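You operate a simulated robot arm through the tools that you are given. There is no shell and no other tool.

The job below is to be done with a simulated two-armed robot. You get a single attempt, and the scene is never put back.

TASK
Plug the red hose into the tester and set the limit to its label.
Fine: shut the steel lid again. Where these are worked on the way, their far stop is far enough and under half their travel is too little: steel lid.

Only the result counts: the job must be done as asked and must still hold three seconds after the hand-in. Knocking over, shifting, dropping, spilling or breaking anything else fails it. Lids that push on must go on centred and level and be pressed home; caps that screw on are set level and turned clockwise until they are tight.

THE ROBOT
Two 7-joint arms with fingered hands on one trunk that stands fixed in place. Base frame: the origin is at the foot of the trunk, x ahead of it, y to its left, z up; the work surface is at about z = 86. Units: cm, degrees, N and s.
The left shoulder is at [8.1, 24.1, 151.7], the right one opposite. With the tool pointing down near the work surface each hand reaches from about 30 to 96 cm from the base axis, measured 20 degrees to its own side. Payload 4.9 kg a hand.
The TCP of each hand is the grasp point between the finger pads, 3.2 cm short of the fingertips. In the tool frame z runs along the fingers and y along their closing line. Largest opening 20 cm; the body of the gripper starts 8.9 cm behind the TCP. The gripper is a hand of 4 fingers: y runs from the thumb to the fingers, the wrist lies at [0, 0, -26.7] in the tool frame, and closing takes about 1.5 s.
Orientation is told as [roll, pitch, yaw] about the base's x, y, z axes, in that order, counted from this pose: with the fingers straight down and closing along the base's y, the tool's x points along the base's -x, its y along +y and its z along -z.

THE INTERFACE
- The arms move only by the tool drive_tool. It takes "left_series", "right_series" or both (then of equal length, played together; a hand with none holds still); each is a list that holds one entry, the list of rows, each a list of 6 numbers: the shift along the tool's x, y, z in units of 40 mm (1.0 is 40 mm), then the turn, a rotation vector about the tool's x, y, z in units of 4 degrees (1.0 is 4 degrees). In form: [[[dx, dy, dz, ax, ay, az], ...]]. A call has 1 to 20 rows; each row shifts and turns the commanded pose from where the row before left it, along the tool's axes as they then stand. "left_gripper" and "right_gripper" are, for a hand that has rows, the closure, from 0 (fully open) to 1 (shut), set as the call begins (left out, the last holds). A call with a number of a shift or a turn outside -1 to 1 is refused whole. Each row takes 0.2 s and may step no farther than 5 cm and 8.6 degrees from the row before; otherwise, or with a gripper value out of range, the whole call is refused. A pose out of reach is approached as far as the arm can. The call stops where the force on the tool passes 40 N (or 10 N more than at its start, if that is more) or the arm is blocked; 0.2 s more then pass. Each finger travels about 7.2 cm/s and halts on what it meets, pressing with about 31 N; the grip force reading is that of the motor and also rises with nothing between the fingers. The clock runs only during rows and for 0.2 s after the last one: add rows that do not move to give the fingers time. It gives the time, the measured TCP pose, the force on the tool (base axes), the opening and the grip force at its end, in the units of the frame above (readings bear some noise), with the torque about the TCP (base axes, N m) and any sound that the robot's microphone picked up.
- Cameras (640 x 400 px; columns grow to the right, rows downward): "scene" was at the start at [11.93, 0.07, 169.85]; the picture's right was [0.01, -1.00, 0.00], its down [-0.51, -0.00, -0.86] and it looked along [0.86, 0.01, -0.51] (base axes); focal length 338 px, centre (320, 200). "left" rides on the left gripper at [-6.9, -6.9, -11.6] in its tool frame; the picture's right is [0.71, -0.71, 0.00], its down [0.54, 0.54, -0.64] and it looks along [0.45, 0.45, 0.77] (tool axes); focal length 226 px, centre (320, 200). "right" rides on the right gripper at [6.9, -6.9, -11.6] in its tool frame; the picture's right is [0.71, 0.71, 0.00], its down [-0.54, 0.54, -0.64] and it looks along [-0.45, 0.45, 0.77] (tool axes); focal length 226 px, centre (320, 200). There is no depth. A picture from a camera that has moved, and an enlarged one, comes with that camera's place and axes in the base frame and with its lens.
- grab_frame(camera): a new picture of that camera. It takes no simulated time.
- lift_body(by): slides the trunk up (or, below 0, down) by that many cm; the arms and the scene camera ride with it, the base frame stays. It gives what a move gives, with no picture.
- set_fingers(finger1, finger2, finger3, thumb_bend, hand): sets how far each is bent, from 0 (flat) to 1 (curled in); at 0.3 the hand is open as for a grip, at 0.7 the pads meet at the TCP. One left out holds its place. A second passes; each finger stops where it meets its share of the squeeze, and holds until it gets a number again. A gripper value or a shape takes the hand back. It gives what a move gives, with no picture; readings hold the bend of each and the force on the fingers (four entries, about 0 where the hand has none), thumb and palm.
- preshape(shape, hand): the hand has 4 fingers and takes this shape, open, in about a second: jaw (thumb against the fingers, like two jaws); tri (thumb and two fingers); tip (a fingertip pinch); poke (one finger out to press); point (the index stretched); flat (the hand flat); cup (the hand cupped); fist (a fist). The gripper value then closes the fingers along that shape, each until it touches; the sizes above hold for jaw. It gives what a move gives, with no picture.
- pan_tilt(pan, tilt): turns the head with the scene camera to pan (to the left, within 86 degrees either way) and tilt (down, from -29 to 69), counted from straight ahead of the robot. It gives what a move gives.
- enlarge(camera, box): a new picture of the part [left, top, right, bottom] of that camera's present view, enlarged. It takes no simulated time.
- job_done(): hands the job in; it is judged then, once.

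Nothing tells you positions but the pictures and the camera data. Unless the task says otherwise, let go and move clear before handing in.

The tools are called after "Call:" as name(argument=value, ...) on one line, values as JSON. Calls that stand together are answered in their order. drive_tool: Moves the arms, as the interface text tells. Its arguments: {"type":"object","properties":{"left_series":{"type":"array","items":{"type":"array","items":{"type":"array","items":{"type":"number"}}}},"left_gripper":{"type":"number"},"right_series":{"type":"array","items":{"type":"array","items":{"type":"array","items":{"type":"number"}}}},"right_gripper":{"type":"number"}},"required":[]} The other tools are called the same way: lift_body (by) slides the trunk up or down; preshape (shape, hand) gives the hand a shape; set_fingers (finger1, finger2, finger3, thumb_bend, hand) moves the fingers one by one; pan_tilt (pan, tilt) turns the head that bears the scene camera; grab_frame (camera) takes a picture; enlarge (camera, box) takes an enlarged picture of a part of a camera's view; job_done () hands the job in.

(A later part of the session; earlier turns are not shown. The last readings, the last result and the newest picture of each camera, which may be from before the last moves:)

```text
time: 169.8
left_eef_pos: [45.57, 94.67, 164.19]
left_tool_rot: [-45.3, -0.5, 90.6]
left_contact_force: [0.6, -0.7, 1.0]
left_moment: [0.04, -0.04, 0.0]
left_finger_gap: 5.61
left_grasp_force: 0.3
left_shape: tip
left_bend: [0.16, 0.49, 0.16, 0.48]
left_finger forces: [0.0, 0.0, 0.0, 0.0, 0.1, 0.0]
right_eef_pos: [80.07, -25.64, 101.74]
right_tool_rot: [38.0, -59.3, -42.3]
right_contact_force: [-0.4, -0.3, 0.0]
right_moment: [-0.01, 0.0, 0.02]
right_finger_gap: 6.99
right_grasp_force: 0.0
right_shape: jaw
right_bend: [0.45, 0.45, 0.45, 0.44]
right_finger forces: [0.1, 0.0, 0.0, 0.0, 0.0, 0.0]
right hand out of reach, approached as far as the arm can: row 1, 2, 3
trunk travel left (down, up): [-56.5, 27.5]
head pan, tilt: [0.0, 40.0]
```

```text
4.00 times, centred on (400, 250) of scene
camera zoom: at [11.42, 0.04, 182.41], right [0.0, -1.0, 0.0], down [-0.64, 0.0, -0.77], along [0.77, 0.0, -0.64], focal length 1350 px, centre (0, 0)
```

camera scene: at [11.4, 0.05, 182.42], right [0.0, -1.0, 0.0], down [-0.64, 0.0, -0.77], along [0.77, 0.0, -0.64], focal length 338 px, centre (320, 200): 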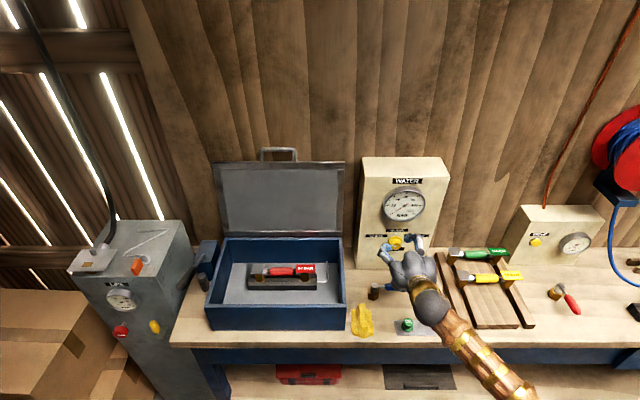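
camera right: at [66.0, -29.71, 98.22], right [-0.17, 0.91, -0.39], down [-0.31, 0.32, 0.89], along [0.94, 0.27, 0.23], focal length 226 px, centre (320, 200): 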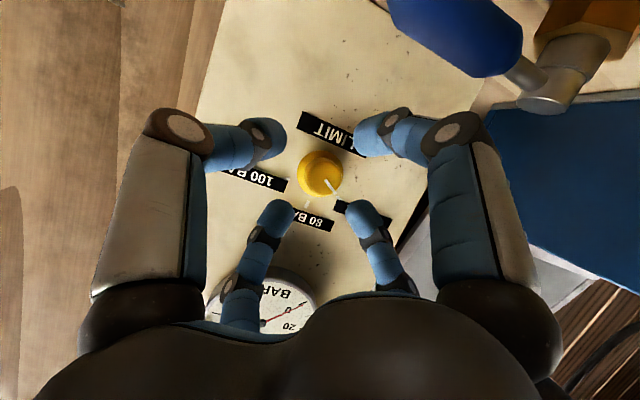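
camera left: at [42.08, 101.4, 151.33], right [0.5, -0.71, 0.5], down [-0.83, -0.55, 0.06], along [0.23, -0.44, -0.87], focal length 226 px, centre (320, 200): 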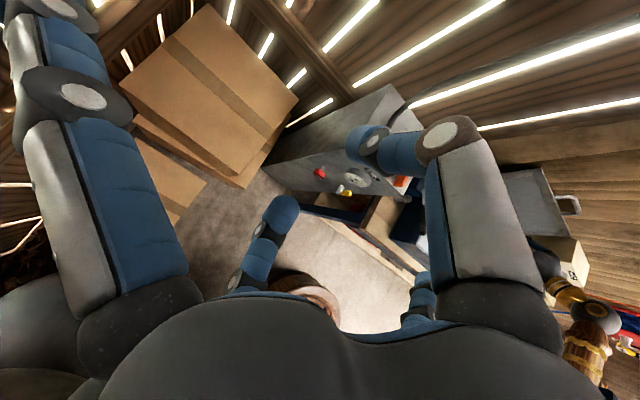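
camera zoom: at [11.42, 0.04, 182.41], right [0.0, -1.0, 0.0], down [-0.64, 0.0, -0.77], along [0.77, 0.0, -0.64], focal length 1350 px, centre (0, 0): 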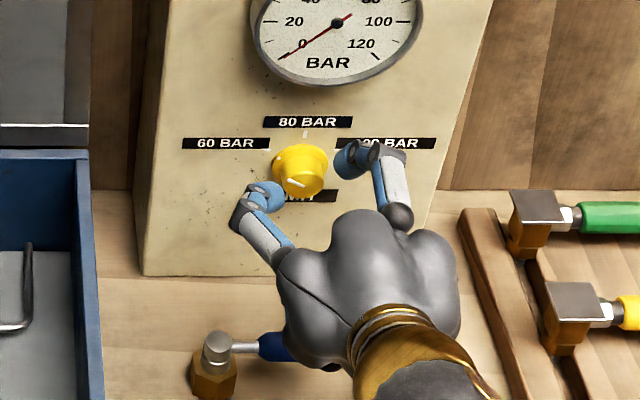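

The tool axis passes through the knob, but the arm hit a limit 3 cm short. I'll look at the arm posture to choose a better approach.

Call:
pan_tilt(pan=-25, tilt=60)

Call:
grab_frame(camera="scene")

```text
time: 170.7
left_eef_pos: [45.51, 94.64, 164.14]
left_tool_rot: [-45.3, -0.5, 90.5]
left_contact_force: [0.8, 0.2, -0.5]
left_moment: [-0.03, 0.0, 0.0]
left_finger_gap: 5.61
left_grasp_force: 0.1
left_shape: tip
left_bend: [0.16, 0.49, 0.16, 0.48]
left_finger forces: [0.0, 0.0, 0.1, 0.0, 0.0, 0.0]
right_eef_pos: [80.14, -25.62, 101.65]
right_tool_rot: [38.1, -59.4, -42.3]
right_contact_force: [-0.4, 0.0, -0.1]
right_moment: [0.01, 0.04, -0.03]
right_finger_gap: 6.99
right_grasp_force: 0.1
right_shape: jaw
right_bend: [0.45, 0.45, 0.45, 0.44]
right_finger forces: [0.0, 0.1, 0.0, 0.0, 0.0, 0.1]
trunk travel left (down, up): [-56.5, 27.5]
head pan, tilt: [-25.0, 60.0]
```

```text
taken
camera scene: at [8.93, -2.77, 179.74], right [-0.42, -0.91, 0.0], down [-0.79, 0.37, -0.5], along [0.45, -0.21, -0.87], focal length 338 px, centre (320, 200)
```

scene: 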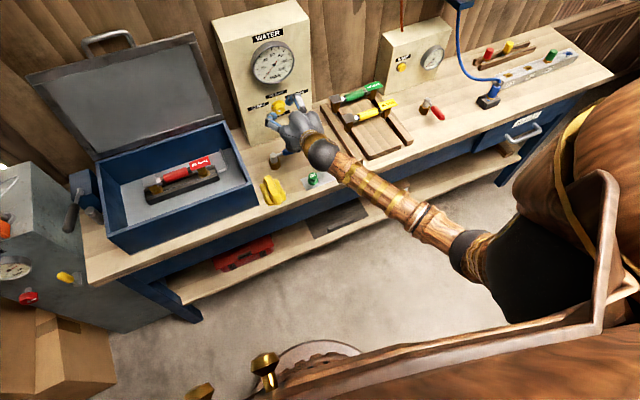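

The posture looks comfortable, so the limit may be the hand-roll joint. I'll test by rolling the hand about its own axis.

Call:
drive_tool(right_series=[[[0, 0, 0, 0, 0, -1], [0, 0, 0, 0, 0, -1], [0, 0, 0, 0, 0, -1], [0, 0, 0, 0, 0, 0]]])

Call:
drive_tool(right_series=[[[0, 0, 0.25, 0, 0, 0], [0, 0, 0.25, 0, 0, 0], [0, 0, 0, 0, 0, 0]]])

```text
time: 171.7
left_eef_pos: [45.55, 94.76, 164.28]
left_tool_rot: [-45.2, -0.5, 90.5]
left_contact_force: [-0.5, -0.9, -0.7]
left_moment: [0.0, 0.03, -0.02]
left_finger_gap: 5.61
left_grasp_force: 0.0
left_shape: tip
left_bend: [0.16, 0.49, 0.16, 0.48]
left_finger forces: [0.1, 0.0, 0.1, 0.1, 0.0, 0.1]
right_eef_pos: [80.02, -25.64, 101.86]
right_tool_rot: [17.7, -65.0, -19.3]
right_contact_force: [0.8, 0.9, -0.1]
right_moment: [0.0, 0.04, -0.01]
right_finger_gap: 7.0
right_grasp_force: 0.0
right_shape: jaw
right_bend: [0.45, 0.45, 0.45, 0.44]
right_finger forces: [0.0, 0.0, 0.1, 0.0, 0.0, 0.1]
trunk travel left (down, up): [-56.5, 27.5]
head pan, tilt: [-25.0, 60.0]
```

```text
time: 172.5
left_eef_pos: [45.55, 94.75, 164.22]
left_tool_rot: [-45.3, -0.6, 90.5]
left_contact_force: [-0.1, 0.6, 0.0]
left_moment: [-0.01, 0.0, 0.02]
left_finger_gap: 5.63
left_grasp_force: 0.1
left_shape: tip
left_bend: [0.16, 0.49, 0.16, 0.48]
left_finger forces: [0.0, 0.0, 0.1, 0.0, 0.0, 0.1]
right_eef_pos: [80.32, -25.88, 100.74]
right_tool_rot: [17.7, -65.1, -19.3]
right_contact_force: [-0.1, -0.5, 0.1]
right_moment: [0.0, 0.02, -0.04]
right_finger_gap: 6.99
right_grasp_force: 0.1
right_shape: jaw
right_bend: [0.45, 0.45, 0.45, 0.44]
right_finger forces: [0.0, 0.0, 0.0, 0.0, 0.0, 0.0]
right hand out of reach, approached as far as the arm can: row 1, 2
trunk travel left (down, up): [-56.5, 27.5]
head pan, tilt: [-25.0, 60.0]
```

Rolling isn't the limit. The elbow seems pinned by a shoulder limit. I'll change the shoulder height (trunk down 14) with the hand raised first, and retry the advance.

Call:
drive_tool(right_series=[[[-0.85, 0.1, -0.5, 0, 0, 0], [-0.85, 0.1, -0.5, 0, 0, 0], [-0.85, 0.1, -0.5, 0, 0, 0], [-0.85, 0.1, -0.4, 0, 0, 0], [0, 0, 0, 0, 0, 0]]])

Call:
lift_body(by=-14)

Call:
drive_tool(right_series=[[[0, 0, 0.5, 0, 0, 0], [0, 0, 0.5, 0, 0, 0], [0, 0, 0, 0, 0, 0]]])

Call:
grab_frame(camera="right")

Call:
grab_frame(camera="scene")

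```text
time: 173.7
left_eef_pos: [45.59, 94.76, 164.3]
left_tool_rot: [-45.3, -0.7, 90.4]
left_contact_force: [0.3, -0.3, -0.7]
left_moment: [-0.02, 0.02, 0.01]
left_finger_gap: 5.6
left_grasp_force: 0.1
left_shape: tip
left_bend: [0.16, 0.49, 0.16, 0.48]
left_finger forces: [0.0, 0.0, 0.0, 0.1, 0.0, 0.0]
right_eef_pos: [74.54, -26.17, 112.27]
right_tool_rot: [18.6, -66.2, -20.4]
right_contact_force: [0.7, 0.8, 0.5]
right_moment: [0.02, 0.01, -0.03]
right_finger_gap: 7.03
right_grasp_force: 0.1
right_shape: jaw
right_bend: [0.45, 0.45, 0.45, 0.44]
right_finger forces: [0.0, 0.0, 0.0, 0.1, 0.0, 0.0]
right hand out of reach, approached as far as the arm can: row 1, 2, 3, 4
trunk travel left (down, up): [-56.5, 27.5]
head pan, tilt: [-25.0, 60.0]
```

```text
time: 175.3
left_eef_pos: [45.54, 94.7, 150.19]
left_tool_rot: [-45.3, -0.6, 90.5]
left_contact_force: [0.5, 0.2, 0.2]
left_moment: [0.02, 0.01, 0.0]
left_finger_gap: 5.58
left_grasp_force: 0.0
left_shape: tip
left_bend: [0.16, 0.49, 0.16, 0.48]
left_finger forces: [0.1, 0.1, 0.0, 0.0, 0.1, 0.1]
right_eef_pos: [74.61, -26.05, 98.27]
right_tool_rot: [18.6, -66.3, -20.4]
right_contact_force: [0.1, 0.2, -1.0]
right_moment: [0.0, 0.01, -0.02]
right_finger_gap: 7.0
right_grasp_force: 0.0
right_shape: jaw
right_bend: [0.45, 0.45, 0.45, 0.44]
right_finger forces: [0.1, 0.0, 0.0, 0.0, 0.0, 0.0]
trunk travel left (down, up): [-42.5, 41.5]
head pan, tilt: [-25.0, 60.0]
```

```text
time: 175.9
left_eef_pos: [44.83, 94.81, 150.55]
left_tool_rot: [-45.6, -0.5, 90.5]
left_contact_force: [-0.1, -0.9, 0.7]
left_moment: [-0.02, -0.03, -0.02]
left_finger_gap: 5.6
left_grasp_force: 0.1
left_shape: tip
left_bend: [0.16, 0.49, 0.16, 0.48]
left_finger forces: [0.0, 0.0, 0.0, 0.1, 0.0, 0.0]
right_eef_pos: [76.64, -25.69, 97.27]
right_tool_rot: [19.8, -67.1, -21.4]
right_contact_force: [-36.1, -1.9, 19.8]
right_moment: [-0.05, 1.89, 0.15]
right_finger_gap: 6.92
right_grasp_force: 0.0
right_shape: jaw
right_bend: [0.87, 0.45, 0.45, 0.44]
right_finger forces: [36.6, 0.0, 0.0, 0.0, 0.1, 0.2]
right hand out of reach, approached as far as the arm can: row 2
trunk travel left (down, up): [-42.5, 41.5]
head pan, tilt: [-25.0, 60.0]
stopped in row 2 (right hand): the force on the tool passed its limit at 51 N (the readings are from after the stop); the commanded pose is now the measured one
```

```text
taken
camera right: at [63.01, -31.48, 94.18], right [-0.22, 0.8, -0.56], down [-0.37, 0.46, 0.81], along [0.9, 0.39, 0.2], focal length 226 px, centre (320, 200)
```

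right: 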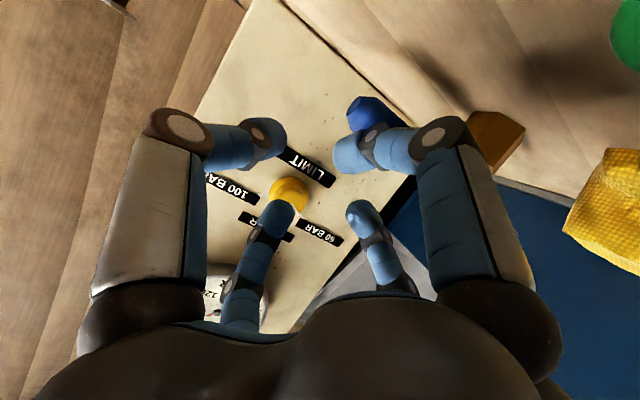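

```text
taken
camera scene: at [8.01, -2.71, 165.82], right [-0.42, -0.91, 0.0], down [-0.78, 0.37, -0.5], along [0.46, -0.21, -0.86], focal length 338 px, centre (320, 200)
```

scene: 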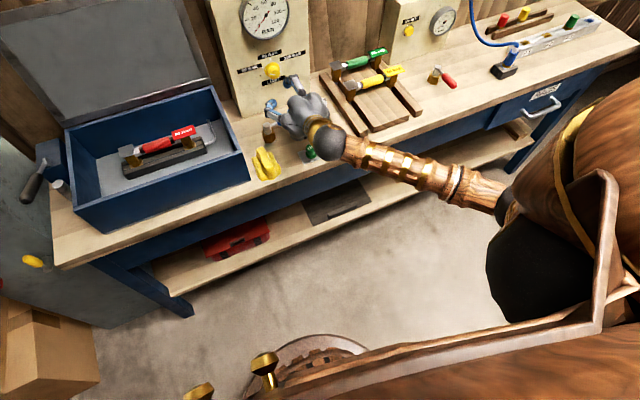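

A finger touched the blue valve lever. Stopping there: I'll back away and up, then check the lever.

Call:
drive_tool(right_series=[[[0, 0, -0.4, 0, 0, 0], [-0.5, 0.05, -0.5, 0, 0, 0], [-0.85, 0.1, -0.5, 0, 0, 0], [-0.85, 0.1, -0.5, 0, 0, 0], [0, 0, 0, 0, 0, 0]]])

Call:
pan_tilt(pan=0, tilt=40)

Call:
grab_frame(camera="scene")

Call:
enlarge(camera="scene", box=[340, 200, 480, 310])

```text
time: 177.1
left_eef_pos: [45.5, 94.69, 150.2]
left_tool_rot: [-45.3, -0.5, 90.6]
left_contact_force: [0.0, 0.4, 0.5]
left_moment: [0.0, 0.02, 0.01]
left_finger_gap: 5.61
left_grasp_force: 0.0
left_shape: tip
left_bend: [0.16, 0.49, 0.16, 0.48]
left_finger forces: [0.0, 0.0, 0.0, 0.1, 0.1, 0.0]
right_eef_pos: [71.46, -25.42, 103.73]
right_tool_rot: [20.3, -68.2, -22.2]
right_contact_force: [0.2, 0.8, 0.3]
right_moment: [-0.04, -0.01, 0.01]
right_finger_gap: 7.02
right_grasp_force: 0.0
right_shape: jaw
right_bend: [0.45, 0.45, 0.45, 0.44]
right_finger forces: [0.1, 0.0, 0.1, 0.0, 0.0, 0.0]
right hand out of reach, approached as far as the arm can: row 3, 4
trunk travel left (down, up): [-42.5, 41.5]
head pan, tilt: [-25.0, 60.0]
```

```text
time: 178.0
left_eef_pos: [45.59, 94.71, 150.31]
left_tool_rot: [-45.3, -0.5, 90.5]
left_contact_force: [-0.6, -0.6, 0.7]
left_moment: [-0.02, 0.0, -0.03]
left_finger_gap: 5.62
left_grasp_force: 0.0
left_shape: tip
left_bend: [0.16, 0.49, 0.16, 0.48]
left_finger forces: [0.1, 0.0, 0.0, 0.1, 0.0, 0.1]
right_eef_pos: [71.33, -25.42, 103.62]
right_tool_rot: [20.3, -68.3, -22.2]
right_contact_force: [1.0, 0.4, -0.6]
right_moment: [0.0, 0.01, 0.02]
right_finger_gap: 7.01
right_grasp_force: 0.0
right_shape: jaw
right_bend: [0.45, 0.45, 0.45, 0.44]
right_finger forces: [0.1, 0.0, 0.0, 0.0, 0.0, 0.0]
trunk travel left (down, up): [-42.5, 41.5]
head pan, tilt: [0.0, 40.0]
```

```text
taken
camera scene: at [11.37, 0.02, 168.41], right [0.0, -1.0, 0.0], down [-0.64, 0.0, -0.77], along [0.77, 0.0, -0.64], focal length 338 px, centre (320, 200)
```

scene: 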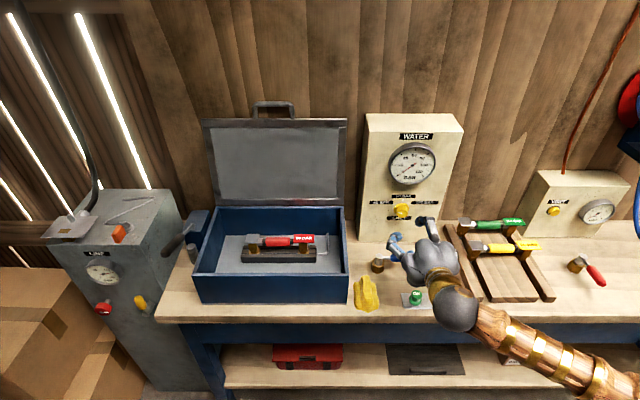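

```text
3.64 times, centred on (410, 255) of scene
camera zoom: at [11.37, 0.02, 168.41], right [0.0, -1.0, 0.0], down [-0.64, 0.0, -0.77], along [0.77, 0.0, -0.64], focal length 1227 px, centre (-7, 0)
```

zoom: 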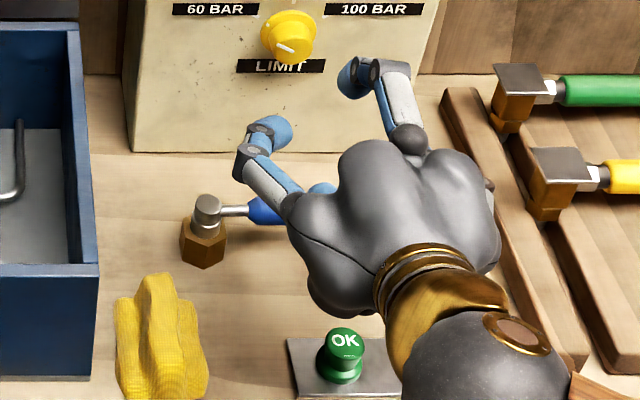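

I'll retract further for a clear view of the lever.

Call:
drive_tool(right_series=[[[-0.5, 0.05, -0.8, 0, 0, 0], [-0.5, 0.05, -0.8, 0, 0, 0], [0, 0, 0, 0, 0, 0]]])

Call:
enlarge(camera="scene", box=[340, 230, 480, 330])

Call:
grab_frame(camera="right")

```text
time: 178.8
left_eef_pos: [45.33, 94.6, 150.34]
left_tool_rot: [-45.5, -0.6, 90.5]
left_contact_force: [0.3, 0.2, 0.2]
left_moment: [-0.03, 0.0, 0.0]
left_finger_gap: 5.61
left_grasp_force: 0.0
left_shape: tip
left_bend: [0.16, 0.49, 0.16, 0.48]
left_finger forces: [0.0, 0.0, 0.1, 0.0, 0.0, 0.0]
right_eef_pos: [64.06, -25.04, 105.15]
right_tool_rot: [19.5, -66.8, -20.9]
right_contact_force: [0.5, -0.4, 0.9]
right_moment: [0.0, 0.03, 0.01]
right_finger_gap: 6.99
right_grasp_force: 0.0
right_shape: jaw
right_bend: [0.45, 0.45, 0.45, 0.44]
right_finger forces: [0.0, 0.0, 0.1, 0.0, 0.0, 0.0]
right hand out of reach, approached as far as the arm can: row 1, 2
trunk travel left (down, up): [-42.5, 41.5]
head pan, tilt: [0.0, 40.0]
```

```text
4.00 times, centred on (410, 280) of scene
camera zoom: at [11.2, -0.01, 168.43], right [0.0, -1.0, 0.0], down [-0.64, 0.0, -0.77], along [0.77, 0.0, -0.64], focal length 1350 px, centre (-40, -120)
```

zoom: 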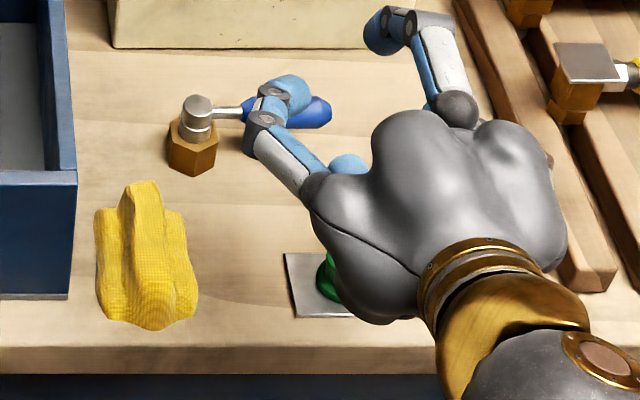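

```text
taken
camera right: at [50.54, -30.84, 102.21], right [-0.22, 0.8, -0.56], down [-0.37, 0.46, 0.81], along [0.9, 0.38, 0.19], focal length 226 px, centre (320, 200)
```

right: 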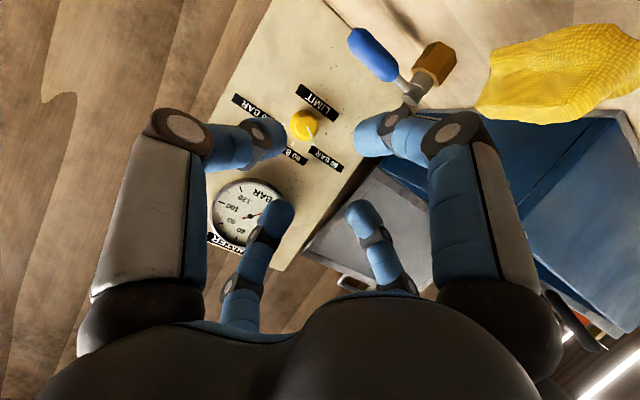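

The lever is unchanged from its initial position. Now I'll approach the knob properly along its axis, at z ≈ 104.5 and clear above the lever.

Call:
drive_tool(right_series=[[[-0.27, 0.043, 0.794, 0, 0, 0], [-0.27, 0.043, 0.794, 0, 0, 0], [-0.27, 0.043, 0.794, 0, 0, 0], [0, 0, 0, 0, 0, 0]]])

Call:
grab_frame(camera="right")

Call:
grab_frame(camera="scene")

```text
time: 179.8
left_eef_pos: [45.51, 94.63, 150.16]
left_tool_rot: [-45.4, -0.7, 90.4]
left_contact_force: [-0.6, 0.7, 0.2]
left_moment: [-0.04, 0.0, -0.03]
left_finger_gap: 5.61
left_grasp_force: 0.0
left_shape: tip
left_bend: [0.16, 0.49, 0.16, 0.48]
left_finger forces: [0.0, 0.0, 0.0, 0.0, 0.0, 0.0]
right_eef_pos: [71.86, -24.33, 102.82]
right_tool_rot: [18.4, -67.8, -20.2]
right_contact_force: [0.3, 0.0, -0.4]
right_moment: [0.0, 0.01, 0.01]
right_finger_gap: 7.0
right_grasp_force: 0.1
right_shape: jaw
right_bend: [0.45, 0.45, 0.45, 0.44]
right_finger forces: [0.1, 0.1, 0.0, 0.1, 0.1, 0.0]
right hand out of reach, approached as far as the arm can: row 1, 2, 3
trunk travel left (down, up): [-42.5, 41.5]
head pan, tilt: [0.0, 40.0]
```

```text
taken
camera right: at [58.19, -30.29, 99.74], right [-0.21, 0.79, -0.57], down [-0.38, 0.47, 0.8], along [0.9, 0.39, 0.2], focal length 226 px, centre (320, 200)
```

right: 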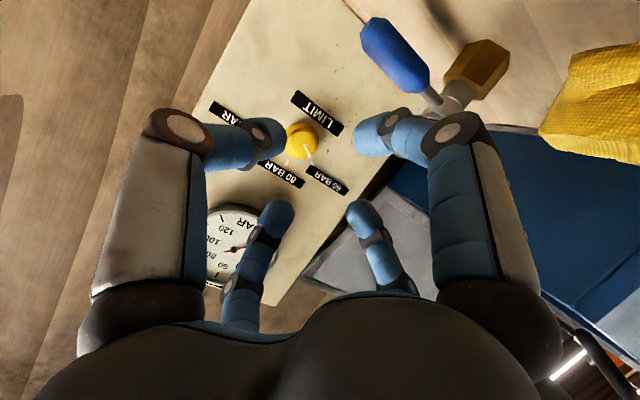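

```text
taken
camera scene: at [11.27, -0.04, 168.42], right [0.0, -1.0, 0.0], down [-0.64, 0.0, -0.77], along [0.77, 0.0, -0.64], focal length 338 px, centre (320, 200)
```

scene: 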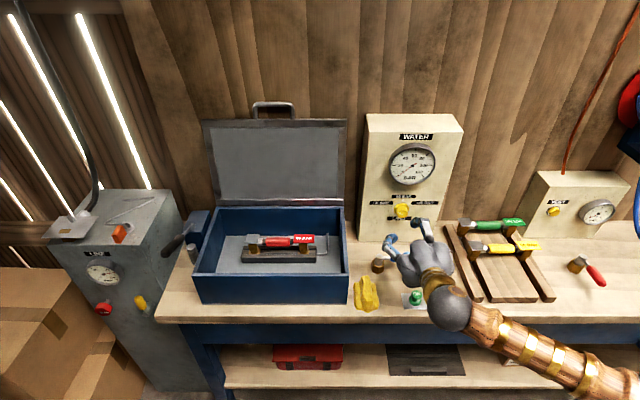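

I'll test whether rolling the hand the other way frees the arm, here at a safe distance.

Call:
drive_tool(right_series=[[[0, 0, 0, 0, 0, 1], [0, 0, 0, 0, 0, 1], [0, 0, 0, 0, 0, 1], [0, 0, 0, 0, 0, 1], [0, 0, 0, 0, 0, 1], [0, 0, 0, 0, 0, 1], [0, 0, 0, 0, 0, 1], [0, 0, 0, 0, 0, 1], [0, 0, 0, 0, 0, 1], [0, 0, 0, 0, 0, 0]]])

Call:
drive_tool(right_series=[[[0, 0, 0.3, 0, 0, 0], [0, 0, 0, 0, 0, 0]]])

```text
time: 182.0
left_eef_pos: [45.67, 94.78, 150.23]
left_tool_rot: [-45.2, -0.5, 90.4]
left_contact_force: [0.4, 0.5, -0.2]
left_moment: [-0.02, 0.02, -0.01]
left_finger_gap: 5.58
left_grasp_force: 0.1
left_shape: tip
left_bend: [0.16, 0.49, 0.16, 0.48]
left_finger forces: [0.0, 0.1, 0.1, 0.1, 0.1, 0.0]
right_eef_pos: [71.83, -24.53, 102.84]
right_tool_rot: [51.8, -57.1, -57.6]
right_contact_force: [0.2, -0.6, -0.7]
right_moment: [-0.02, -0.02, 0.02]
right_finger_gap: 6.99
right_grasp_force: 0.1
right_shape: jaw
right_bend: [0.45, 0.45, 0.45, 0.44]
right_finger forces: [0.1, 0.0, 0.0, 0.1, 0.0, 0.1]
right hand out of reach, approached as far as the arm can: row 1, 4, 7, 9
trunk travel left (down, up): [-42.5, 41.5]
head pan, tilt: [0.0, 40.0]
```

```text
time: 182.6
left_eef_pos: [45.46, 94.64, 150.24]
left_tool_rot: [-45.3, -0.5, 90.5]
left_contact_force: [-0.6, 0.5, -0.4]
left_moment: [0.01, 0.0, -0.02]
left_finger_gap: 5.6
left_grasp_force: 0.0
left_shape: tip
left_bend: [0.16, 0.49, 0.16, 0.48]
left_finger forces: [0.1, 0.1, 0.0, 0.0, 0.0, 0.1]
right_eef_pos: [72.93, -24.49, 102.36]
right_tool_rot: [52.0, -57.1, -57.8]
right_contact_force: [-0.3, -0.1, 0.6]
right_moment: [0.0, 0.01, 0.0]
right_finger_gap: 6.99
right_grasp_force: 0.1
right_shape: jaw
right_bend: [0.45, 0.45, 0.45, 0.44]
right_finger forces: [0.0, 0.0, 0.0, 0.0, 0.0, 0.0]
trunk travel left (down, up): [-42.5, 41.5]
head pan, tilt: [0.0, 40.0]
```

Rolling that way freed the arm. I'll raise onto the knob's axis line and advance.

Call:
drive_tool(right_series=[[[-0.35, 0.18, -0.14, 0, 0, 0], [-0.35, 0.18, -0.14, 0, 0, 0], [0, 0, 0.5, 0, 0, 0], [0, 0, 0.5, 0, 0, 0], [0, 0, 0, 0, 0, 0]]])

Call:
grab_frame(camera="right")

Call:
enlarge(camera="scene", box=[340, 180, 480, 290])

```text
time: 183.8
left_eef_pos: [45.6, 94.64, 150.24]
left_tool_rot: [-45.3, -0.5, 90.5]
left_contact_force: [-0.3, 0.6, -0.7]
left_moment: [-0.04, 0.02, -0.04]
left_finger_gap: 5.58
left_grasp_force: 0.0
left_shape: tip
left_bend: [0.16, 0.49, 0.16, 0.48]
left_finger forces: [0.0, 0.1, 0.0, 0.0, 0.0, 0.1]
right_eef_pos: [72.96, -24.61, 103.34]
right_tool_rot: [52.6, -57.4, -58.5]
right_contact_force: [-0.7, 0.0, 0.3]
right_moment: [0.01, 0.02, 0.0]
right_finger_gap: 7.01
right_grasp_force: 0.1
right_shape: jaw
right_bend: [0.45, 0.45, 0.45, 0.44]
right_finger forces: [0.1, 0.0, 0.1, 0.0, 0.0, 0.0]
right hand out of reach, approached as far as the arm can: row 1, 2, 3, 4
trunk travel left (down, up): [-42.5, 41.5]
head pan, tilt: [0.0, 40.0]
```

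```text
taken
camera right: at [58.95, -27.18, 98.29], right [-0.08, 0.95, -0.29], down [-0.36, 0.25, 0.9], along [0.93, 0.18, 0.33], focal length 226 px, centre (320, 200)
```

right: 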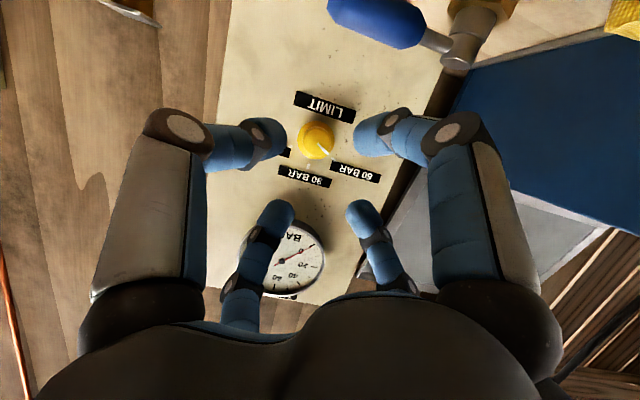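

```text
3.64 times, centred on (410, 235) of scene
camera zoom: at [11.38, 0.02, 168.41], right [0.0, -1.0, 0.0], down [-0.64, 0.0, -0.77], along [0.77, 0.0, -0.64], focal length 1227 px, centre (-7, 73)
```

zoom: 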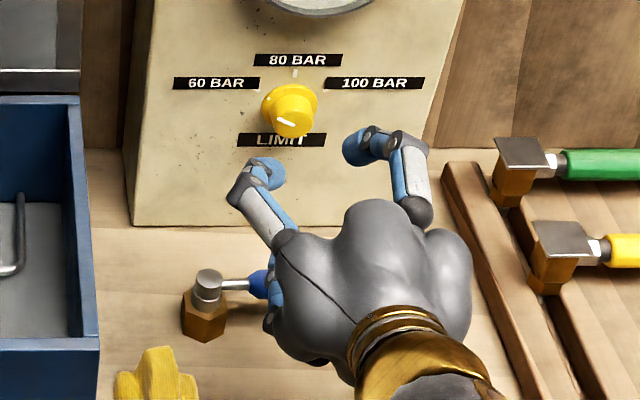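

Call:
pan_tilt(pan=-45, tilt=65)

Call:
grab_frame(camera="scene")

```text
time: 184.9
left_eef_pos: [45.58, 94.72, 150.12]
left_tool_rot: [-45.3, -0.6, 90.5]
left_contact_force: [0.7, 0.3, 0.0]
left_moment: [0.01, 0.02, 0.04]
left_finger_gap: 5.59
left_grasp_force: 0.1
left_shape: tip
left_bend: [0.16, 0.49, 0.16, 0.48]
left_finger forces: [0.1, 0.0, 0.0, 0.0, 0.1, 0.0]
right_eef_pos: [73.06, -24.49, 103.25]
right_tool_rot: [52.5, -57.5, -58.5]
right_contact_force: [-0.8, 0.4, -0.2]
right_moment: [0.02, 0.01, -0.01]
right_finger_gap: 7.0
right_grasp_force: 0.0
right_shape: jaw
right_bend: [0.45, 0.45, 0.45, 0.44]
right_finger forces: [0.1, 0.0, 0.0, 0.0, 0.0, 0.0]
trunk travel left (down, up): [-42.5, 41.5]
head pan, tilt: [-45.0, 65.0]
```

```text
taken
camera scene: at [7.18, -4.26, 165.18], right [-0.71, -0.71, 0.0], down [-0.64, 0.64, -0.42], along [0.3, -0.3, -0.91], focal length 338 px, centre (320, 200)
```

scene: 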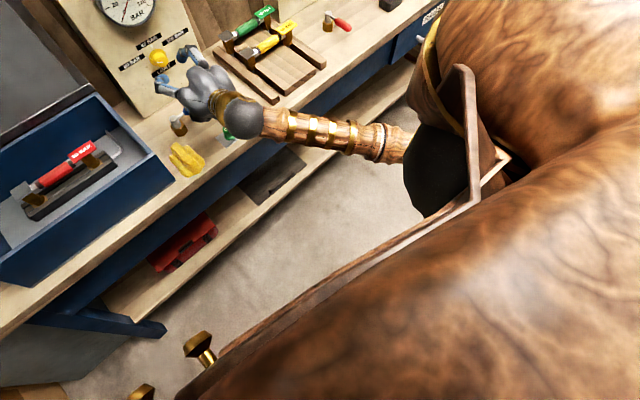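

The elbow is tucked against the torso, so gripping the knob head-on isn't practical. Instead I'll rotate it by friction, pressing the fingertip cluster on top of the cap and dragging right (clockwise). First I'll close the cluster and un-tilt the hand.

Call:
drive_tool(right_series=[[[0, 0, -0.5, 0.46, 0.888, 0], [0, 0, 0, 0.46, 0.888, 0], [0, 0, 0, 0.46, 0.888, 0], [0, 0, 0, 0.46, 0.888, 0], [0, 0, 0, 0.46, 0.888, 0], [0, 0, 0, 0.46, 0.888, 0], [0, 0, 0, 0.46, 0.888, 0], [0, 0, 0, 0.46, 0.888, 0], [0, 0, 0, 0.46, 0.888, 0], [0, 0, 0, 0.46, 0.888, 0], [0, 0, 0, 0, 0, 0]]], right_gripper=1.0)

Call:
pan_tilt(pan=0, tilt=40)

Call:
grab_frame(camera="scene")

Call:
grab_frame(camera="right")

```text
time: 187.3
left_eef_pos: [45.62, 94.71, 150.13]
left_tool_rot: [-45.3, -0.5, 90.5]
left_contact_force: [-0.4, 0.2, 0.0]
left_moment: [0.0, 0.0, -0.01]
left_finger_gap: 5.59
left_grasp_force: 0.1
left_shape: tip
left_bend: [0.16, 0.49, 0.16, 0.48]
left_finger forces: [0.0, 0.0, 0.0, 0.1, 0.1, 0.1]
right_eef_pos: [73.03, -24.56, 103.31]
right_tool_rot: [52.6, -57.5, -58.5]
right_contact_force: [-0.3, -0.6, -0.1]
right_moment: [0.0, -0.01, 0.0]
right_finger_gap: 0.02
right_grasp_force: 30.5
right_shape: jaw
right_bend: [0.7, 0.7, 0.7, 0.7]
right_finger forces: [0.0, 0.0, 0.1, 0.0, 0.1, 0.0]
right hand out of reach, approached as far as the arm can: row 1, 2, 3, 4, 5, 6, 7, 8, 9, 10
trunk travel left (down, up): [-42.5, 41.5]
head pan, tilt: [-45.0, 65.0]
```

```text
time: 188.4
left_eef_pos: [45.61, 94.69, 150.21]
left_tool_rot: [-45.3, -0.5, 90.5]
left_contact_force: [-1.5, -0.3, -0.5]
left_moment: [0.0, 0.01, 0.0]
left_finger_gap: 5.62
left_grasp_force: 0.0
left_shape: tip
left_bend: [0.16, 0.49, 0.16, 0.48]
left_finger forces: [0.0, 0.0, 0.0, 0.0, 0.0, 0.1]
right_eef_pos: [73.07, -24.47, 103.34]
right_tool_rot: [52.6, -57.5, -58.5]
right_contact_force: [-0.1, 0.1, -0.9]
right_moment: [0.03, -0.02, -0.01]
right_finger_gap: 0.0
right_grasp_force: 31.0
right_shape: jaw
right_bend: [0.7, 0.7, 0.7, 0.7]
right_finger forces: [0.0, 0.0, 0.0, 0.0, 0.0, 0.0]
trunk travel left (down, up): [-42.5, 41.5]
head pan, tilt: [0.0, 40.0]
```

```text
taken
camera scene: at [11.38, 0.02, 168.41], right [0.0, -1.0, 0.0], down [-0.64, 0.0, -0.77], along [0.77, 0.0, -0.64], focal length 338 px, centre (320, 200)
```

scene: 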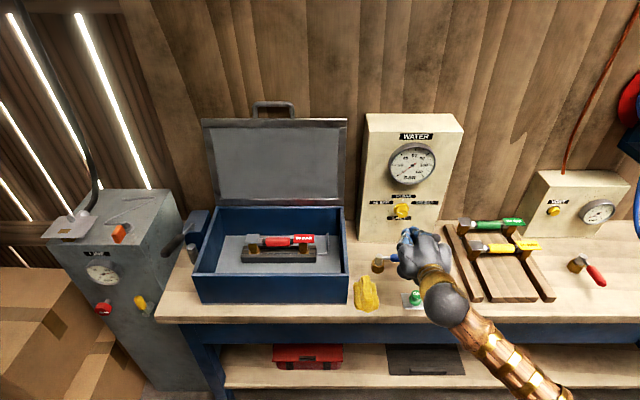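

```text
taken
camera right: at [58.96, -27.18, 98.29], right [-0.08, 0.95, -0.29], down [-0.36, 0.25, 0.9], along [0.93, 0.18, 0.33], focal length 226 px, centre (320, 200)
```

right: 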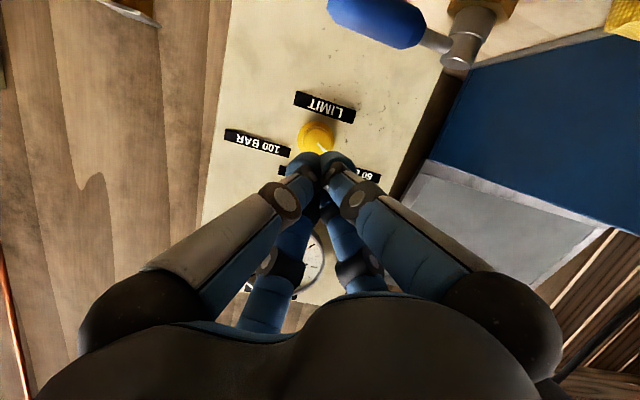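

This posture can't un-tilt here. I'll go back to where the posture flipped earlier: raise the trunk 24 cm and bring the hand down and forward again, then un-tilt there.

Call:
lift_body(by=24)

Call:
drive_tool(right_series=[[[0.84, -0.43, 0.334, 0, 0, 0], [0.84, -0.43, 0.334, 0, 0, 0], [0.84, -0.43, 0.334, 0, 0, 0], [0.84, -0.43, 0.334, 0, 0, 0], [0, 0, 0, 0, 0, 0]]])

Call:
drive_tool(right_series=[[[0, 0, 0, 0.46, 0.888, 0], [0, 0, 0, 0.46, 0.888, 0], [0, 0, 0, 0.46, 0.888, 0], [0, 0, 0, 0.46, 0.888, 0], [0, 0, 0, 0, 0, 0]]])

Call:
grab_frame(camera="scene")

```text
time: 190.9
left_eef_pos: [45.6, 94.74, 174.19]
left_tool_rot: [-45.3, -0.5, 90.5]
left_contact_force: [-0.6, -0.3, -1.4]
left_moment: [-0.01, 0.04, 0.0]
left_finger_gap: 5.56
left_grasp_force: 0.2
left_shape: tip
left_bend: [0.16, 0.49, 0.16, 0.48]
left_finger forces: [0.0, 0.0, 0.1, 0.1, 0.0, 0.0]
right_eef_pos: [72.97, -24.32, 127.44]
right_tool_rot: [52.4, -57.5, -58.5]
right_contact_force: [0.1, 0.6, -0.3]
right_moment: [0.01, 0.01, -0.01]
right_finger_gap: 0.0
right_grasp_force: 31.0
right_shape: jaw
right_bend: [0.7, 0.7, 0.7, 0.7]
right_finger forces: [0.0, 0.0, 0.1, 0.1, 0.1, 0.0]
trunk travel left (down, up): [-66.5, 17.5]
head pan, tilt: [0.0, 40.0]
```

```text
time: 192.1
left_eef_pos: [45.55, 94.82, 174.31]
left_tool_rot: [-45.2, -0.5, 90.5]
left_contact_force: [-0.6, 0.7, -0.5]
left_moment: [-0.02, 0.01, 0.0]
left_finger_gap: 5.61
left_grasp_force: 0.1
left_shape: tip
left_bend: [0.16, 0.49, 0.16, 0.48]
left_finger forces: [0.1, 0.0, 0.0, 0.0, 0.1, 0.0]
right_eef_pos: [73.07, -24.37, 111.26]
right_tool_rot: [52.6, -57.6, -58.6]
right_contact_force: [0.3, 0.9, 0.4]
right_moment: [-0.03, -0.01, -0.02]
right_finger_gap: 0.01
right_grasp_force: 31.1
right_shape: jaw
right_bend: [0.7, 0.7, 0.7, 0.7]
right_finger forces: [0.1, 0.1, 0.1, 0.0, 0.0, 0.0]
trunk travel left (down, up): [-66.5, 17.5]
head pan, tilt: [0.0, 40.0]
```

```text
time: 193.3
left_eef_pos: [45.39, 94.27, 174.49]
left_tool_rot: [-45.3, -0.6, 90.5]
left_contact_force: [-0.7, -0.5, 0.3]
left_moment: [0.03, 0.0, 0.08]
left_finger_gap: 5.58
left_grasp_force: 0.1
left_shape: tip
left_bend: [0.16, 0.49, 0.16, 0.48]
left_finger forces: [0.0, 0.0, 0.1, 0.1, 0.1, 0.0]
right_eef_pos: [73.01, -24.77, 111.29]
right_tool_rot: [41.6, -52.6, -49.5]
right_contact_force: [-0.1, -0.1, -0.1]
right_moment: [0.0, -0.02, 0.02]
right_finger_gap: 0.02
right_grasp_force: 30.9
right_shape: jaw
right_bend: [0.7, 0.7, 0.7, 0.7]
right_finger forces: [0.1, 0.1, 0.1, 0.0, 0.0, 0.0]
right hand out of reach, approached as far as the arm can: row 3, 4
trunk travel left (down, up): [-66.5, 17.5]
head pan, tilt: [0.0, 40.0]
```

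```text
taken
camera scene: at [11.25, -0.36, 192.42], right [0.0, -1.0, 0.0], down [-0.64, 0.0, -0.77], along [0.77, 0.0, -0.64], focal length 338 px, centre (320, 200)
```

scene: 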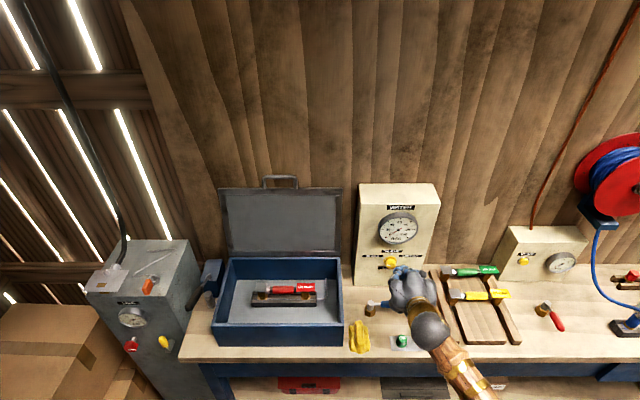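

Call:
drive_tool(right_series=[[[0.3, -0.09, 0.86, 0, 0, 0], [0.3, -0.09, 0.86, 0, 0, 0], [0, 0, 0, 0.99, -0.5, 0.57], [0, 0, 0, 0.99, -0.5, 0.57], [0, 0, 0, 0.99, -0.5, 0.57], [0, 0, 0, 0, 0, 0]]])

Call:
drive_tool(right_series=[[[0, 0, 0, 0.46, 0.888, 0], [0, 0, 0, 0.46, 0.888, 0], [0, 0, 0, 0.46, 0.888, 0], [0, 0, 0, 0.46, 0.888, 0], [0, 0, 0, 0.46, 0.888, 0], [0, 0, 0, 0.46, 0.888, 0], [0, 0, 0, 0.46, 0.888, 0], [0, 0, 0, 0.46, 0.888, 0], [0, 0, 0, 0, 0, 0]]])

Call:
grab_frame(camera="scene")

```text
time: 194.7
left_eef_pos: [45.59, 94.62, 174.32]
left_tool_rot: [-45.3, -0.6, 90.6]
left_contact_force: [0.8, -0.8, -0.2]
left_moment: [0.0, 0.02, -0.07]
left_finger_gap: 5.62
left_grasp_force: 0.1
left_shape: tip
left_bend: [0.16, 0.49, 0.16, 0.48]
left_finger forces: [0.1, 0.0, 0.0, 0.2, 0.0, 0.1]
right_eef_pos: [76.5, -24.82, 106.0]
right_tool_rot: [41.3, -52.5, -64.5]
right_contact_force: [0.1, -0.5, 0.2]
right_moment: [-0.02, -0.04, -0.01]
right_finger_gap: 0.02
right_grasp_force: 30.9
right_shape: jaw
right_bend: [0.7, 0.7, 0.7, 0.7]
right_finger forces: [0.0, 0.1, 0.0, 0.0, 0.0, 0.0]
right hand out of reach, approached as far as the arm can: row 4, 5
trunk travel left (down, up): [-66.5, 17.5]
head pan, tilt: [0.0, 40.0]
```

```text
time: 196.7
left_eef_pos: [45.56, 94.81, 174.23]
left_tool_rot: [-45.3, -0.4, 90.4]
left_contact_force: [0.4, 0.3, -0.2]
left_moment: [0.02, -0.03, 0.0]
left_finger_gap: 5.61
left_grasp_force: 0.1
left_shape: tip
left_bend: [0.16, 0.49, 0.16, 0.48]
left_finger forces: [0.0, 0.0, 0.0, 0.0, 0.0, 0.0]
right_eef_pos: [74.49, -25.19, 103.62]
right_tool_rot: [14.9, -27.4, -47.0]
right_contact_force: [0.4, 0.6, 0.4]
right_moment: [-0.03, 0.0, -0.04]
right_finger_gap: 0.0
right_grasp_force: 31.1
right_shape: jaw
right_bend: [0.7, 0.7, 0.7, 0.7]
right_finger forces: [0.0, 0.1, 0.0, 0.2, 0.0, 0.0]
right hand out of reach, approached as far as the arm can: row 1, 2
trunk travel left (down, up): [-66.5, 17.5]
head pan, tilt: [0.0, 40.0]
```

```text
taken
camera scene: at [11.37, 0.11, 192.41], right [0.0, -1.0, 0.0], down [-0.64, 0.0, -0.77], along [0.77, 0.0, -0.64], focal length 338 px, centre (320, 200)
```

scene: 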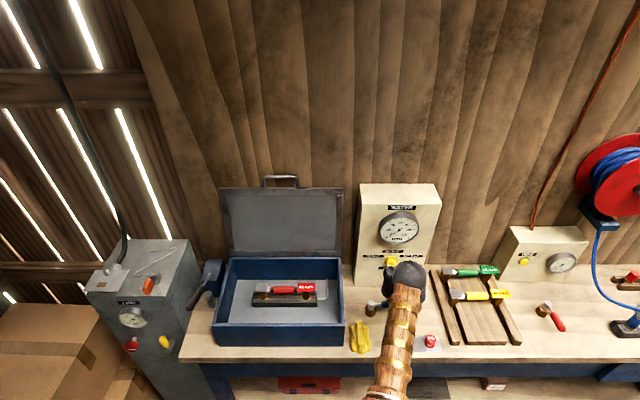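

The arm has flipped into a natural forward posture. I'll straighten the yaw and tilt to about 45° for the drag approach.

Call:
drive_tool(right_series=[[[0, 0, 0, -0.46, 0.23, -0.86], [0, 0, 0, -0.46, 0.23, -0.86], [0, 0, 0, -0.46, 0.23, -0.86], [0, 0, 0, -0.48, -0.98, 0], [0, 0, 0, -0.48, -0.98, 0], [0, 0, 0, -0.48, -0.98, 0], [0, 0, 0, 0, 0, 0]]])

Call:
grab_frame(camera="right")

Call:
grab_frame(camera="scene")

```text
time: 198.3
left_eef_pos: [45.52, 94.77, 174.31]
left_tool_rot: [-45.3, -0.5, 90.5]
left_contact_force: [-0.8, -0.5, -0.1]
left_moment: [0.01, 0.01, -0.01]
left_finger_gap: 5.61
left_grasp_force: 0.0
left_shape: tip
left_bend: [0.16, 0.49, 0.16, 0.48]
left_finger forces: [0.0, 0.0, 0.0, 0.1, 0.0, 0.0]
right_eef_pos: [74.69, -25.21, 103.74]
right_tool_rot: [20.0, -34.3, -37.8]
right_contact_force: [0.3, 0.4, 0.2]
right_moment: [-0.03, 0.0, -0.01]
right_finger_gap: 0.0
right_grasp_force: 31.0
right_shape: jaw
right_bend: [0.7, 0.7, 0.7, 0.7]
right_finger forces: [0.0, 0.0, 0.0, 0.0, 0.1, 0.1]
right hand out of reach, approached as far as the arm can: row 5, 6
trunk travel left (down, up): [-66.5, 17.5]
head pan, tilt: [0.0, 40.0]
```

```text
taken
camera right: at [60.04, -26.98, 106.89], right [-0.16, 0.97, -0.2], down [0.18, 0.23, 0.96], along [0.97, 0.12, -0.21], focal length 226 px, centre (320, 200)
```

right: 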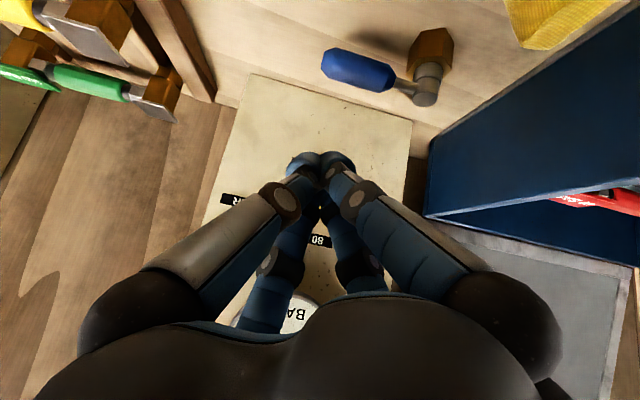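

```text
taken
camera scene: at [11.33, 0.02, 192.42], right [0.0, -1.0, 0.0], down [-0.64, 0.0, -0.77], along [0.77, 0.0, -0.64], focal length 338 px, centre (320, 200)
```

scene: 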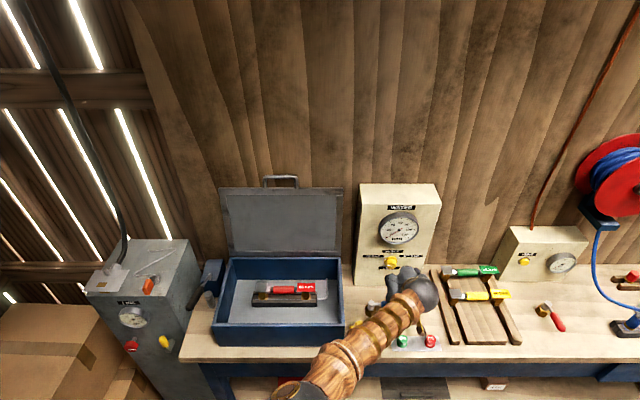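

Tilt is 39°, good enough. Moving the cluster above the knob.

Call:
drive_tool(right_series=[[[-0.58, 0.53, 0, 0, 0, 0], [-0.58, 0.53, 0, 0, 0, 0], [-0.58, 0.53, 0, 0, 0, 0], [0, 0, 0, 0, 0, 0]]])

Call:
grab_frame(camera="right")

Call:
enlarge(camera="scene", box=[320, 190, 460, 310])

```text
time: 199.3
left_eef_pos: [45.54, 94.83, 174.2]
left_tool_rot: [-45.3, -0.5, 90.5]
left_contact_force: [0.4, -0.3, -0.4]
left_moment: [-0.02, -0.02, 0.0]
left_finger_gap: 5.61
left_grasp_force: 0.1
left_shape: tip
left_bend: [0.16, 0.49, 0.16, 0.48]
left_finger forces: [0.0, 0.0, 0.0, 0.0, 0.0, 0.1]
right_eef_pos: [81.96, -23.33, 109.57]
right_tool_rot: [20.0, -34.5, -37.9]
right_contact_force: [0.5, 0.2, -0.6]
right_moment: [0.02, 0.0, 0.02]
right_finger_gap: 0.01
right_grasp_force: 31.2
right_shape: jaw
right_bend: [0.7, 0.7, 0.7, 0.7]
right_finger forces: [0.0, 0.1, 0.0, 0.1, 0.0, 0.1]
trunk travel left (down, up): [-66.5, 17.5]
head pan, tilt: [0.0, 40.0]
```

```text
taken
camera right: at [67.3, -25.05, 112.63], right [-0.16, 0.97, -0.2], down [0.18, 0.23, 0.96], along [0.97, 0.12, -0.21], focal length 226 px, centre (320, 200)
```

right: 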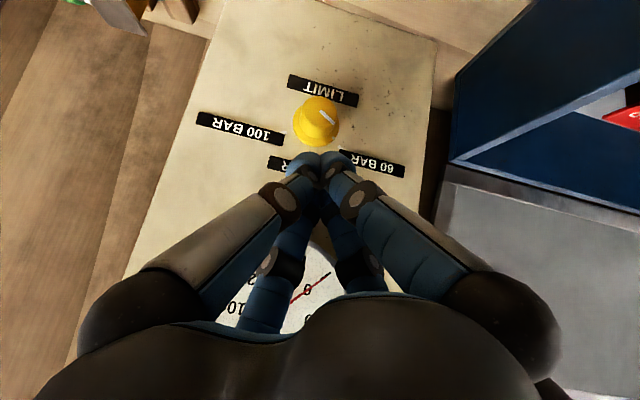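

```text
3.33 times, centred on (390, 250) of scene
camera zoom: at [11.37, 0.01, 192.41], right [0.0, -1.0, 0.0], down [-0.64, 0.0, -0.77], along [0.77, 0.0, -0.64], focal length 1125 px, centre (87, 33)
```

zoom: 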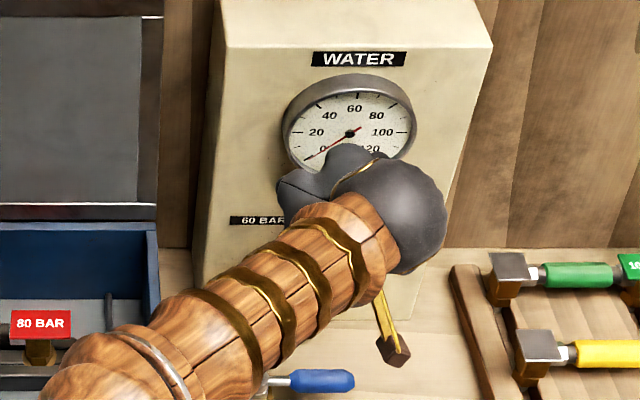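

This posture reaches well. The cap front centre is [85.6, -24.55, 101.5]. I'll hover the cluster just above the left-top of the cap.

Call:
drive_tool(right_series=[[[-0.075, 0.07, 0.89, 0, 0, 0], [0, 0, 0, 0, 0, 0]]])

Call:
drive_tool(right_series=[[[0.07, -0.035, 0.097, 0, 0, 0], [0.07, -0.035, 0.097, 0, 0, 0], [0.07, -0.035, 0.097, 0, 0, 0], [0, 0, 0, 0, 0, 0]]])

Call:
grab_frame(camera="right")

```text
time: 199.9
left_eef_pos: [45.44, 94.75, 174.32]
left_tool_rot: [-45.3, -0.6, 90.6]
left_contact_force: [-0.7, -0.2, 0.2]
left_moment: [-0.02, -0.04, 0.02]
left_finger_gap: 5.59
left_grasp_force: 0.1
left_shape: tip
left_bend: [0.16, 0.49, 0.16, 0.48]
left_finger forces: [0.0, 0.0, 0.0, 0.1, 0.1, 0.0]
right_eef_pos: [84.14, -23.22, 106.89]
right_tool_rot: [19.7, -34.2, -37.8]
right_contact_force: [-16.1, 2.1, -9.3]
right_moment: [0.01, -0.74, -0.22]
right_finger_gap: 0.0
right_grasp_force: 31.9
right_shape: jaw
right_bend: [0.7, 0.7, 0.7, 0.7]
right_finger forces: [0.0, 0.0, 18.2, 0.0, 0.1, 0.0]
trunk travel left (down, up): [-66.5, 17.5]
head pan, tilt: [0.0, 40.0]
```

```text
time: 200.9
left_eef_pos: [44.96, 94.87, 174.3]
left_tool_rot: [-45.6, -0.5, 90.5]
left_contact_force: [-0.9, -0.4, 0.5]
left_moment: [0.0, 0.01, 0.0]
left_finger_gap: 5.6
left_grasp_force: 0.1
left_shape: tip
left_bend: [0.16, 0.49, 0.16, 0.48]
left_finger forces: [0.0, 0.1, 0.0, 0.1, 0.0, 0.0]
right_eef_pos: [84.36, -23.2, 105.89]
right_tool_rot: [20.2, -34.8, -37.9]
right_contact_force: [-11.4, 3.0, 18.5]
right_moment: [-0.01, -0.13, -0.01]
right_finger_gap: 0.0
right_grasp_force: 30.8
right_shape: jaw
right_bend: [0.7, 0.7, 0.7, 0.7]
right_finger forces: [0.0, 0.0, 0.0, 0.0, 0.0, 0.0]
trunk travel left (down, up): [-66.5, 17.5]
head pan, tilt: [0.0, 40.0]
```

```text
taken
camera right: at [69.69, -24.97, 108.9], right [-0.16, 0.97, -0.2], down [0.17, 0.23, 0.96], along [0.97, 0.12, -0.2], focal length 226 px, centre (320, 200)
```

right: 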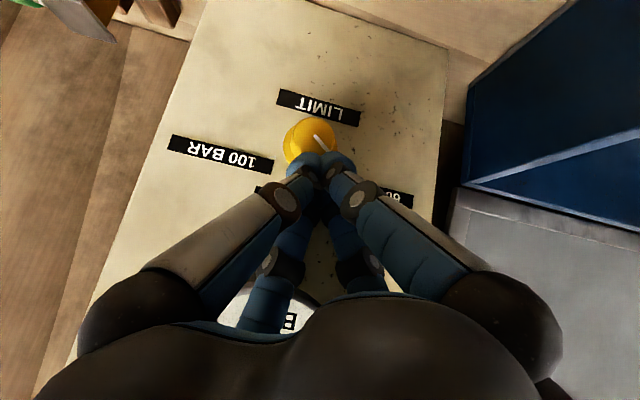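

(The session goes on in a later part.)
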